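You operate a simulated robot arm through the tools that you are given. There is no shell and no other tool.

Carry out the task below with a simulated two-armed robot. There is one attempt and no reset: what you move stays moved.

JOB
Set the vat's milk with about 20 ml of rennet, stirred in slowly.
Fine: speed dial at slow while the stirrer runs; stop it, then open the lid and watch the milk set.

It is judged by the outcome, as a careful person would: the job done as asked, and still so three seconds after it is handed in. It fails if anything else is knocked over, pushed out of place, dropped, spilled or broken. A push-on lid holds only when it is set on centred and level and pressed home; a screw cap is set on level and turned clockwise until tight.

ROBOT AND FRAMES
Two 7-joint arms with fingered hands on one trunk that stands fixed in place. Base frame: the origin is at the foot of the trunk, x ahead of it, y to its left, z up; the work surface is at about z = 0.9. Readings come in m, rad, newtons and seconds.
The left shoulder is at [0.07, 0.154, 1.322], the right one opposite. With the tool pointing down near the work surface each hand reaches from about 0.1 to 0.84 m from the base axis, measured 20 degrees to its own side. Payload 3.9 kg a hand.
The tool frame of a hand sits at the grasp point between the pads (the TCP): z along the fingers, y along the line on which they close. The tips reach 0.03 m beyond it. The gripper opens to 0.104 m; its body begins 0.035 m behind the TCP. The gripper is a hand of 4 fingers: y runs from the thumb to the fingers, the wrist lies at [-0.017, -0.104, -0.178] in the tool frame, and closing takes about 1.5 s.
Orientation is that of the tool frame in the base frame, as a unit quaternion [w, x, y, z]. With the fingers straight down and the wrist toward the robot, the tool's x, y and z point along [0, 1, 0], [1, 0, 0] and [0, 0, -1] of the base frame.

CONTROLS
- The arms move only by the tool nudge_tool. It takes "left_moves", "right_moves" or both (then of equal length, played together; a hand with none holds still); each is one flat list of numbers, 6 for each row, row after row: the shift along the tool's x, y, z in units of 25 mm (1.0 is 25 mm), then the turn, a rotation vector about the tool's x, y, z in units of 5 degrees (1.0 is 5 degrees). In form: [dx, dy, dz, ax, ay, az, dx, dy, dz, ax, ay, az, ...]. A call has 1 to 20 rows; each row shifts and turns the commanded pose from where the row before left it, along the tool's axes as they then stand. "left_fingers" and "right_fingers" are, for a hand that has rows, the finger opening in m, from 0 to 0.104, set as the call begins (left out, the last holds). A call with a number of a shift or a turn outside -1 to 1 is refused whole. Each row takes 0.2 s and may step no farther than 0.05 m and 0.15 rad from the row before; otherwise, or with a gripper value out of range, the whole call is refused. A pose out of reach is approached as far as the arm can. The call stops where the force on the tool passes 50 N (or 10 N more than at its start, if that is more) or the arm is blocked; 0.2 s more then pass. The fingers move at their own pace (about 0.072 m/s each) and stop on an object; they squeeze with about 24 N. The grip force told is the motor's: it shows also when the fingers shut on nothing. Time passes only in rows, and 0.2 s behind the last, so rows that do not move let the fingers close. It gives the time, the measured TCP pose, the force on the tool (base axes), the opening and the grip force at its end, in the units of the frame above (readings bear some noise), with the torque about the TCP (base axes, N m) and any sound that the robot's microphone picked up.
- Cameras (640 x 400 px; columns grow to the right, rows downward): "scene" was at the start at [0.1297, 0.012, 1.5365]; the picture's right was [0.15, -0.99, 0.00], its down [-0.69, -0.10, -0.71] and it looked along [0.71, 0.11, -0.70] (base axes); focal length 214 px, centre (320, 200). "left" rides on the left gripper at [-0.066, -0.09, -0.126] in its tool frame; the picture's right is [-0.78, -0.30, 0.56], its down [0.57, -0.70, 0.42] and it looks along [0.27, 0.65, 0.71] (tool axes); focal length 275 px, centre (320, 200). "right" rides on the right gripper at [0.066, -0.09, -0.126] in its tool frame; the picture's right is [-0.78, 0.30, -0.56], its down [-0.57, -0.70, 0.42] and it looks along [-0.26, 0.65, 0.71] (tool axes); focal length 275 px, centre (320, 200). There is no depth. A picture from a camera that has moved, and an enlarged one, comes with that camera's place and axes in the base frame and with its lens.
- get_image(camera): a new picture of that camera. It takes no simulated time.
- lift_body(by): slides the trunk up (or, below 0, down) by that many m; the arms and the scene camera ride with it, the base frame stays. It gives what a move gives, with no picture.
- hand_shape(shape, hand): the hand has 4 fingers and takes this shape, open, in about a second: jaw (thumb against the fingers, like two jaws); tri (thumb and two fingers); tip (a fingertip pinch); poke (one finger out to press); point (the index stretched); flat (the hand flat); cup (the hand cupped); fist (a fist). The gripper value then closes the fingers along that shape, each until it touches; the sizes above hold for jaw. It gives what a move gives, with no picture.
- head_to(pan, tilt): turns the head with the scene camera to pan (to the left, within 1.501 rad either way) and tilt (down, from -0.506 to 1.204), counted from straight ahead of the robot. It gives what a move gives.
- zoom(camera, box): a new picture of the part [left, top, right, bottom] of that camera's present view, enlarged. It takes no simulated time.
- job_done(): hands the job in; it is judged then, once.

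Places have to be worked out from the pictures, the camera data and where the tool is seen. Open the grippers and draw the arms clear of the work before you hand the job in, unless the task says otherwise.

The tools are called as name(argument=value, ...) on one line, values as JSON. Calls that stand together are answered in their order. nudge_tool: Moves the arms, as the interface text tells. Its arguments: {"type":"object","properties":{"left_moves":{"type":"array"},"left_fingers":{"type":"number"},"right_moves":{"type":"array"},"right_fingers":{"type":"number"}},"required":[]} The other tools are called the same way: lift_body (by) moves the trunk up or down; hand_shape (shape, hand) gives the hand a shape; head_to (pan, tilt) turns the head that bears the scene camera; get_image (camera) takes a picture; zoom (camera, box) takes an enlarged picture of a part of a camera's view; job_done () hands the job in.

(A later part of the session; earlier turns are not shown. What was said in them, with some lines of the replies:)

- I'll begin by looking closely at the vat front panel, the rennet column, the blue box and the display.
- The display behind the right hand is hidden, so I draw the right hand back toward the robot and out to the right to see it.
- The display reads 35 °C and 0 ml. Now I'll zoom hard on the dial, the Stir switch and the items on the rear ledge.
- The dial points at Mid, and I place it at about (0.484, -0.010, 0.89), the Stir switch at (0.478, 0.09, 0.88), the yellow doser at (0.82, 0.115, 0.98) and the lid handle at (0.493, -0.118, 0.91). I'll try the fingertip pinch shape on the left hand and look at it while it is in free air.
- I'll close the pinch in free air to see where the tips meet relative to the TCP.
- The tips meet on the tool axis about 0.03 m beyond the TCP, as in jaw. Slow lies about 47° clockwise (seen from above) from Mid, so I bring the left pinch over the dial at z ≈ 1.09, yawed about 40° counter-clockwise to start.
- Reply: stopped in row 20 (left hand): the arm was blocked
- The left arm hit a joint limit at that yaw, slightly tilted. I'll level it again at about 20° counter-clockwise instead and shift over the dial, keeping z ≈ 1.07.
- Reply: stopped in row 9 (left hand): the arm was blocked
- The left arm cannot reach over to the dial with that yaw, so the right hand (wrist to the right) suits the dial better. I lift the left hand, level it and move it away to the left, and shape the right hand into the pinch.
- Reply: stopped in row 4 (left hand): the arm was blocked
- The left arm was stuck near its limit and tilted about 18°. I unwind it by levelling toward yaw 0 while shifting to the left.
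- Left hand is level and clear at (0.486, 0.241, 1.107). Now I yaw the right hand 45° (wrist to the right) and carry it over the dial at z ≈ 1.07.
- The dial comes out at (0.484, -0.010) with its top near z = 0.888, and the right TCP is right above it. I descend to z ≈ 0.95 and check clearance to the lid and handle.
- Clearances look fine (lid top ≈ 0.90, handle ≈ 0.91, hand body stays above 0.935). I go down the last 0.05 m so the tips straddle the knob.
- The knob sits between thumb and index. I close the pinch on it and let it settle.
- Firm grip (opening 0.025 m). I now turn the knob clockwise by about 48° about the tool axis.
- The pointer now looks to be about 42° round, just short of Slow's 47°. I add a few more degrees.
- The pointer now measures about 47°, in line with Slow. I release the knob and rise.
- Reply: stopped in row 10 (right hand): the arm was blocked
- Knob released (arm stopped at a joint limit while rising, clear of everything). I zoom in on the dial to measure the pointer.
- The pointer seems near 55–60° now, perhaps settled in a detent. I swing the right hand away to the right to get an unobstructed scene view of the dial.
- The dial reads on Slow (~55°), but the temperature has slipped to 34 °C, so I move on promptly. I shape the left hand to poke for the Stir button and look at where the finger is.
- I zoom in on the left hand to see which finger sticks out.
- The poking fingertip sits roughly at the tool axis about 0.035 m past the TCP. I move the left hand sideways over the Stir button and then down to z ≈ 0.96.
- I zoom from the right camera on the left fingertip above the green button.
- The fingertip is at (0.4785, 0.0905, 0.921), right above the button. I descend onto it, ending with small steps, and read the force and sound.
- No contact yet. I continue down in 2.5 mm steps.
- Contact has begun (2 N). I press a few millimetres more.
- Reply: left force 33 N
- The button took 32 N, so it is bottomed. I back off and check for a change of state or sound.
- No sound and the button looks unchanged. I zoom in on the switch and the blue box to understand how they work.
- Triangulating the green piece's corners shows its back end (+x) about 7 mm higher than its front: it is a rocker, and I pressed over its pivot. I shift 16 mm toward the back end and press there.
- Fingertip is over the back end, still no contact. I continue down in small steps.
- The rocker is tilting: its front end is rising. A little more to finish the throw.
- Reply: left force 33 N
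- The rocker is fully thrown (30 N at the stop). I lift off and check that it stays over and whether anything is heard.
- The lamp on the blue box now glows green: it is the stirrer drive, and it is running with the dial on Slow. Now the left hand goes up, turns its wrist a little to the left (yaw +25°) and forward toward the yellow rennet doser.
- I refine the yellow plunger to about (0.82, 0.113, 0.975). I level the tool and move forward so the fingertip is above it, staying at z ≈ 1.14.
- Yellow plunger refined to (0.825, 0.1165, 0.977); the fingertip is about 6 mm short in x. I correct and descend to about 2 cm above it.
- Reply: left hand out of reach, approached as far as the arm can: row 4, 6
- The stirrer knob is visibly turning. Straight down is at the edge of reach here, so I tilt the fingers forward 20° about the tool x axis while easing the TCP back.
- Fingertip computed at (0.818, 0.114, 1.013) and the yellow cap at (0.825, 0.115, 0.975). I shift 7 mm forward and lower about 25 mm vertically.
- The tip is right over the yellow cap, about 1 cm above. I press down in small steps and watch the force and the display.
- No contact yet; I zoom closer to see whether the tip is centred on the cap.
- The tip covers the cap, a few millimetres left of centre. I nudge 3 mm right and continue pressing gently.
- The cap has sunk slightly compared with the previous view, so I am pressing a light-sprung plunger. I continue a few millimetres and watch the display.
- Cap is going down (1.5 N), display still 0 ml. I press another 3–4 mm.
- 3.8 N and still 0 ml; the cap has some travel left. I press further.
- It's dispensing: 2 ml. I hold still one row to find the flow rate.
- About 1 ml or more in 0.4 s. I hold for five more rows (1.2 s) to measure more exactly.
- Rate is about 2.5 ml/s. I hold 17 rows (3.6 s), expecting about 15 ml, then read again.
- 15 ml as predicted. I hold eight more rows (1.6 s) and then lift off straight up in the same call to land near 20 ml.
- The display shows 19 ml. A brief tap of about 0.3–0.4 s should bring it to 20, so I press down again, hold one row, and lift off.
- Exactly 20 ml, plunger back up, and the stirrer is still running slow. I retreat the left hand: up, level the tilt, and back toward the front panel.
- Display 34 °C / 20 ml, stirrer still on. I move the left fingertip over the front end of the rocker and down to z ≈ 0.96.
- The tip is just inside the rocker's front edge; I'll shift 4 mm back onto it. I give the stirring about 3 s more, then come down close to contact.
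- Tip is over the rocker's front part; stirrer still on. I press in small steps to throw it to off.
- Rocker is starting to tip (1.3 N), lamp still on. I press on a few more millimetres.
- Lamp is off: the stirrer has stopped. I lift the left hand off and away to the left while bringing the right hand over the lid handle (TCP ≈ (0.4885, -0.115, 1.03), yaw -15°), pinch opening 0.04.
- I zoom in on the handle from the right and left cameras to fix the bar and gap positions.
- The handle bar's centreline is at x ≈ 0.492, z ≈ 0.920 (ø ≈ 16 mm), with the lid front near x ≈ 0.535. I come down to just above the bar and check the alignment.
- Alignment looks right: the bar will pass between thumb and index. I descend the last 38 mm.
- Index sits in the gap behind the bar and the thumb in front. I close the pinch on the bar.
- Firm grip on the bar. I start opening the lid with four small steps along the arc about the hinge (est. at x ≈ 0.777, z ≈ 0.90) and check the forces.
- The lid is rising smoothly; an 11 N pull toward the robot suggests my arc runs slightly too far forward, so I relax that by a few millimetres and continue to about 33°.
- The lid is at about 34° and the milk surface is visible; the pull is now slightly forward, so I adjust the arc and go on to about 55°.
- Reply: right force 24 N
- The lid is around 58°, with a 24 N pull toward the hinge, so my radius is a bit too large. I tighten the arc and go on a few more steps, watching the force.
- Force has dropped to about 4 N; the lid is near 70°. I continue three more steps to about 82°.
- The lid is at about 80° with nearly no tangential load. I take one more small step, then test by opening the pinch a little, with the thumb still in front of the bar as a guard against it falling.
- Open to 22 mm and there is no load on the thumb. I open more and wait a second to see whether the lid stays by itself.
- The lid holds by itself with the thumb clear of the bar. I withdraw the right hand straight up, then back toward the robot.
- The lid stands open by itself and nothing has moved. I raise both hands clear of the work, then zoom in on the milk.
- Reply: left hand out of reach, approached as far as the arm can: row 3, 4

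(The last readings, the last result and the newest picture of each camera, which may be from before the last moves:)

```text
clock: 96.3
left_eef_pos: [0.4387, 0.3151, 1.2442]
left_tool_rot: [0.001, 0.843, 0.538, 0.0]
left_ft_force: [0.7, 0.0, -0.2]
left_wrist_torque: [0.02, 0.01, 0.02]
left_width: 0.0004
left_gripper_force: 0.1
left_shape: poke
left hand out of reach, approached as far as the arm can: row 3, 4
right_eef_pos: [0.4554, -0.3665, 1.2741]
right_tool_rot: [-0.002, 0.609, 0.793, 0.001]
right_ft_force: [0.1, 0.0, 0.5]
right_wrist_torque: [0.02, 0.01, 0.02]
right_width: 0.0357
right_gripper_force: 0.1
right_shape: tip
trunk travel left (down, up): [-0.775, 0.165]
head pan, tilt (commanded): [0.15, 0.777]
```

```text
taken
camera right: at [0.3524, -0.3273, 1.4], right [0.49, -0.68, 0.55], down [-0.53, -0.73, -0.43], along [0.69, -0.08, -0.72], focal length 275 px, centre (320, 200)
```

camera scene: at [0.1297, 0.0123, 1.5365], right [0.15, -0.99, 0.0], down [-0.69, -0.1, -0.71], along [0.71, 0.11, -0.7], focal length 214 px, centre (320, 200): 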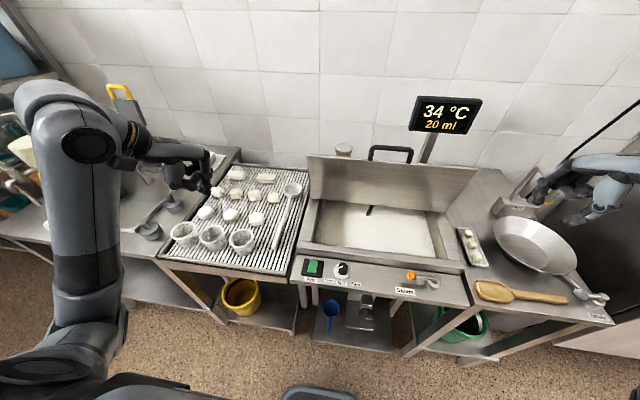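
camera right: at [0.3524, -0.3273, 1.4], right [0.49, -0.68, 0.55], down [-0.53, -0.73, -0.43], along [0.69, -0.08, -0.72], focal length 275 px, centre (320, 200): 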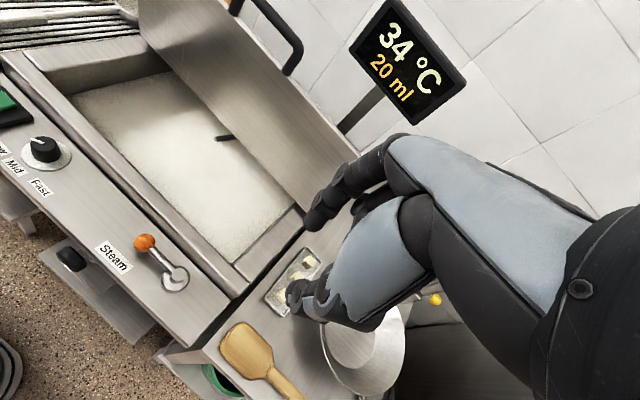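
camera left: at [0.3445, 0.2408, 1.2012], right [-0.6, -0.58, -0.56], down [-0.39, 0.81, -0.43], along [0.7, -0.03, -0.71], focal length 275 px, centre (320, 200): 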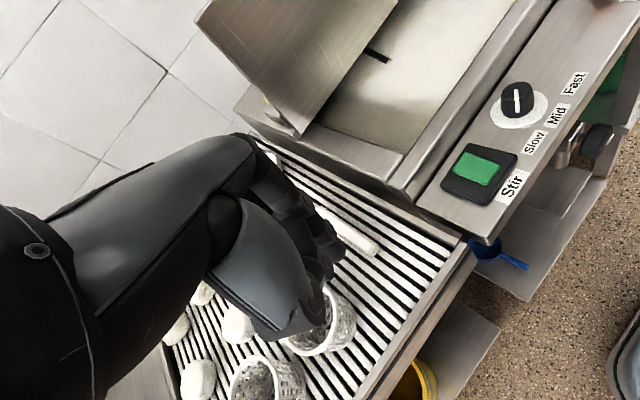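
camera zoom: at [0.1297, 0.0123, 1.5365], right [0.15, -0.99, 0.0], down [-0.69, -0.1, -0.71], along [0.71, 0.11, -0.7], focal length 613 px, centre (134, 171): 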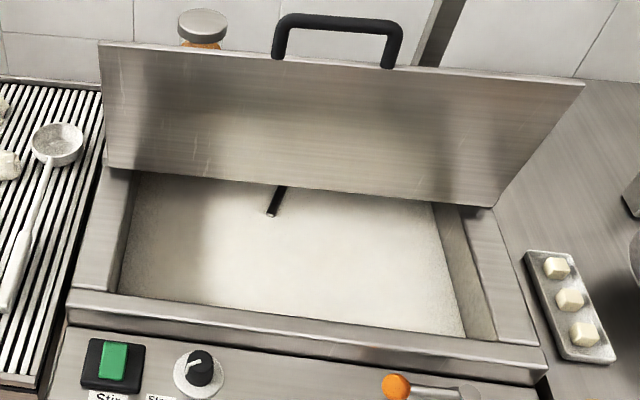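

The lid and everything else are in place. I open both hands (jaw) and let time pass while watching the milk.

hand_shape(shape="jaw", hand="left")

hand_shape(shape="jaw", hand="right")

nudge_tool(left_moves=[0, 0, 0, 0, 0, 0, 0, 0, 0, 0, 0, 0, 0, 0, 0, 0, 0, 0, 0, 0, 0, 0, 0, 0, 0, 0, 0, 0, 0, 0, 0, 0, 0, 0, 0, 0, 0, 0, 0, 0, 0, 0, 0, 0, 0, 0, 0, 0, 0, 0, 0, 0, 0, 0, 0, 0, 0, 0, 0, 0, 0, 0, 0, 0, 0, 0, 0, 0, 0, 0, 0, 0, 0, 0, 0, 0, 0, 0, 0, 0, 0, 0, 0, 0, 0, 0, 0, 0, 0, 0, 0, 0, 0, 0, 0, 0, 0, 0, 0, 0, 0, 0, 0, 0, 0, 0, 0, 0, 0, 0, 0, 0, 0, 0, 0, 0, 0, 0, 0, 0])

zoom(camera="scene", box=[290, 140, 480, 280])

get_image(camera="right")

```text
clock: 97.2
left_eef_pos: [0.4389, 0.3156, 1.2438]
left_tool_rot: [0.0, 0.843, 0.538, 0.0]
left_ft_force: [0.4, 0.1, 0.1]
left_wrist_torque: [-0.02, 0.02, 0.01]
left_width: 0.1037
left_gripper_force: 0.0
left_shape: jaw
right_eef_pos: [0.455, -0.3685, 1.2738]
right_tool_rot: [-0.003, 0.609, 0.793, 0.001]
right_ft_force: [0.0, -0.1, 0.1]
right_wrist_torque: [-0.01, 0.0, 0.01]
right_width: 0.0357
right_gripper_force: 0.0
right_shape: tip
trunk travel left (down, up): [-0.775, 0.165]
head pan, tilt (commanded): [0.15, 0.777]
```

```text
clock: 98.1
left_eef_pos: [0.4392, 0.3144, 1.2437]
left_tool_rot: [0.001, 0.843, 0.538, 0.001]
left_ft_force: [0.7, 0.2, -1.0]
left_wrist_torque: [0.0, 0.01, -0.04]
left_width: 0.1038
left_gripper_force: 0.0
left_shape: jaw
right_eef_pos: [0.4545, -0.3676, 1.2756]
right_tool_rot: [-0.003, 0.609, 0.793, 0.0]
right_ft_force: [0.3, 0.2, 0.0]
right_wrist_torque: [-0.01, 0.01, -0.01]
right_width: 0.1038
right_gripper_force: 0.1
right_shape: jaw
trunk travel left (down, up): [-0.775, 0.165]
head pan, tilt (commanded): [0.15, 0.777]
```

```text
clock: 102.3
left_eef_pos: [0.4391, 0.3156, 1.2437]
left_tool_rot: [0.001, 0.843, 0.538, 0.0]
left_ft_force: [0.1, -0.5, 0.5]
left_wrist_torque: [0.03, -0.01, 0.01]
left_width: 0.1036
left_gripper_force: 0.0
left_shape: jaw
right_eef_pos: [0.455, -0.3675, 1.2738]
right_tool_rot: [-0.002, 0.609, 0.793, 0.002]
right_ft_force: [0.8, -0.6, 0.0]
right_wrist_torque: [0.01, 0.03, -0.04]
right_width: 0.1036
right_gripper_force: 0.1
right_shape: jaw
trunk travel left (down, up): [-0.775, 0.165]
head pan, tilt (commanded): [0.15, 0.777]
```

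```text
2.86 times, centred on (385, 210) of scene
camera zoom: at [0.1296, 0.0124, 1.5366], right [0.15, -0.99, 0.0], down [-0.69, -0.1, -0.71], along [0.71, 0.11, -0.7], focal length 613 px, centre (134, 171)
```

zoom: 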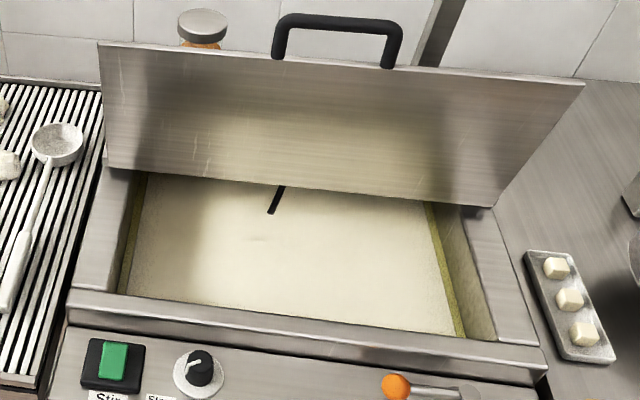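

```text
taken
camera right: at [0.3524, -0.3271, 1.4], right [0.49, -0.68, 0.55], down [-0.53, -0.73, -0.43], along [0.69, -0.09, -0.72], focal length 275 px, centre (320, 200)
```

right: 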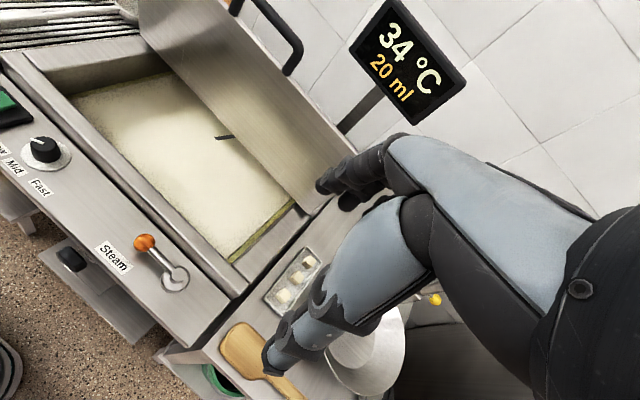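

The milk has clearly set: the surface is now a firm cream-coloured curd with greenish whey along the edges. I wait a few seconds more and do a last check of the whole scene.

nudge_tool(left_moves=[0, 0, 0, 0, 0, 0, 0, 0, 0, 0, 0, 0, 0, 0, 0, 0, 0, 0, 0, 0, 0, 0, 0, 0, 0, 0, 0, 0, 0, 0, 0, 0, 0, 0, 0, 0, 0, 0, 0, 0, 0, 0, 0, 0, 0, 0, 0, 0, 0, 0, 0, 0, 0, 0, 0, 0, 0, 0, 0, 0, 0, 0, 0, 0, 0, 0, 0, 0, 0, 0, 0, 0, 0, 0, 0, 0, 0, 0, 0, 0, 0, 0, 0, 0, 0, 0, 0, 0, 0, 0, 0, 0, 0, 0, 0, 0, 0, 0, 0, 0, 0, 0, 0, 0, 0, 0, 0, 0, 0, 0, 0, 0, 0, 0, 0, 0, 0, 0, 0, 0])

get_image(camera="scene")

zoom(camera="scene", box=[290, 140, 480, 280])

zoom(camera="scene", box=[390, 80, 480, 140])

```text
clock: 106.5
left_eef_pos: [0.4386, 0.3157, 1.2444]
left_tool_rot: [0.001, 0.843, 0.538, 0.001]
left_ft_force: [0.3, 0.0, 0.4]
left_wrist_torque: [0.0, 0.01, -0.02]
left_width: 0.104
left_gripper_force: 0.1
left_shape: jaw
right_eef_pos: [0.4551, -0.3683, 1.2753]
right_tool_rot: [-0.003, 0.609, 0.793, 0.001]
right_ft_force: [-0.5, 0.6, 0.1]
right_wrist_torque: [-0.01, 0.0, -0.01]
right_width: 0.1037
right_gripper_force: 0.1
right_shape: jaw
trunk travel left (down, up): [-0.775, 0.165]
head pan, tilt (commanded): [0.15, 0.777]
```

```text
taken
camera scene: at [0.1296, 0.0124, 1.5366], right [0.15, -0.99, 0.0], down [-0.69, -0.1, -0.71], along [0.71, 0.11, -0.7], focal length 214 px, centre (320, 200)
```

scene: 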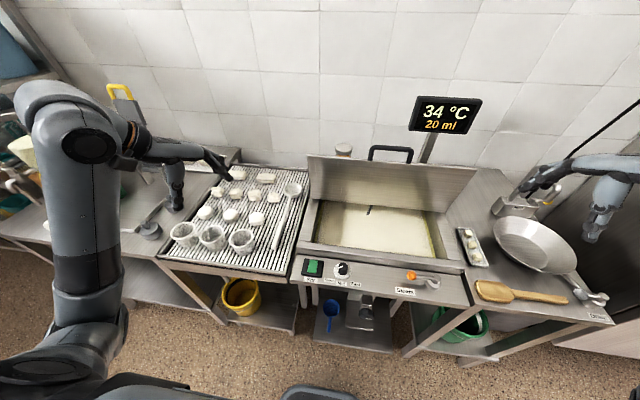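

```text
2.86 times, centred on (385, 210) of scene
camera zoom: at [0.1296, 0.0124, 1.5366], right [0.15, -0.99, 0.0], down [-0.69, -0.1, -0.71], along [0.71, 0.11, -0.7], focal length 613 px, centre (134, 171)
```

zoom: 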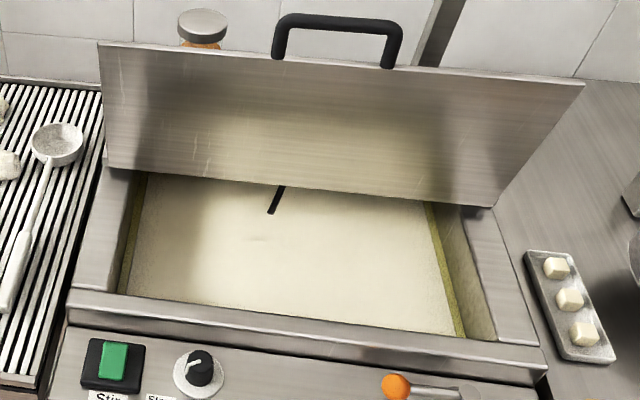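

```text
6.67 times, centred on (435, 110) of scene
camera zoom: at [0.1296, 0.0124, 1.5366], right [0.15, -0.99, 0.0], down [-0.69, -0.1, -0.71], along [0.71, 0.11, -0.7], focal length 1430 px, centre (-447, 800)
```

zoom: 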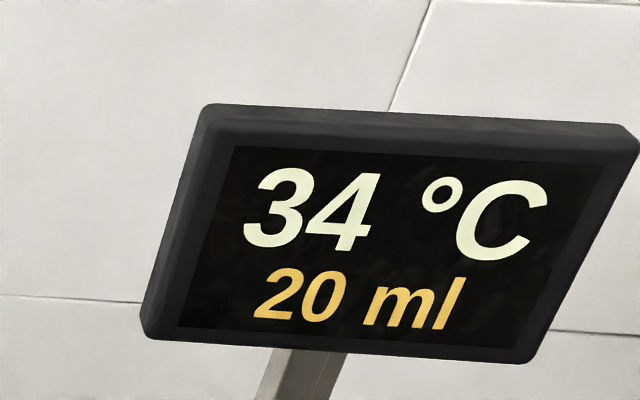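

The display reads 34 °C and 20 ml. The stirrer is off with the dial on Slow, the lid is open and holding, and the milk is set. Both hands are open and clear and nothing else has moved, so I hand the job in.

job_done()

```text
The job is handed in.
```

The milk in the vat is set, with 20 ml of rennet dosed (the display reads 34 °C and 20 ml), and I've handed the job in.

- **Stirring:** I turned the dial from Mid to Slow before starting the stirrer and left it there. The rennet went in while it ran, and I kept stirring about 11 seconds more before switching it off.
- **Temperature:** the milk cooled from 35 to 34 °C while I was working. I did not use the steam.
- **Lid:** I opened it to roughly 80–85° after the stirrer stopped. It stays up on its own.
- **Set:** a few seconds after opening, the surface had turned to cream-coloured curd with greenish whey along the edges. It looked the same four seconds later.

I saw nothing else knocked over, spilled or moved. Both hands are open and clear of the work.
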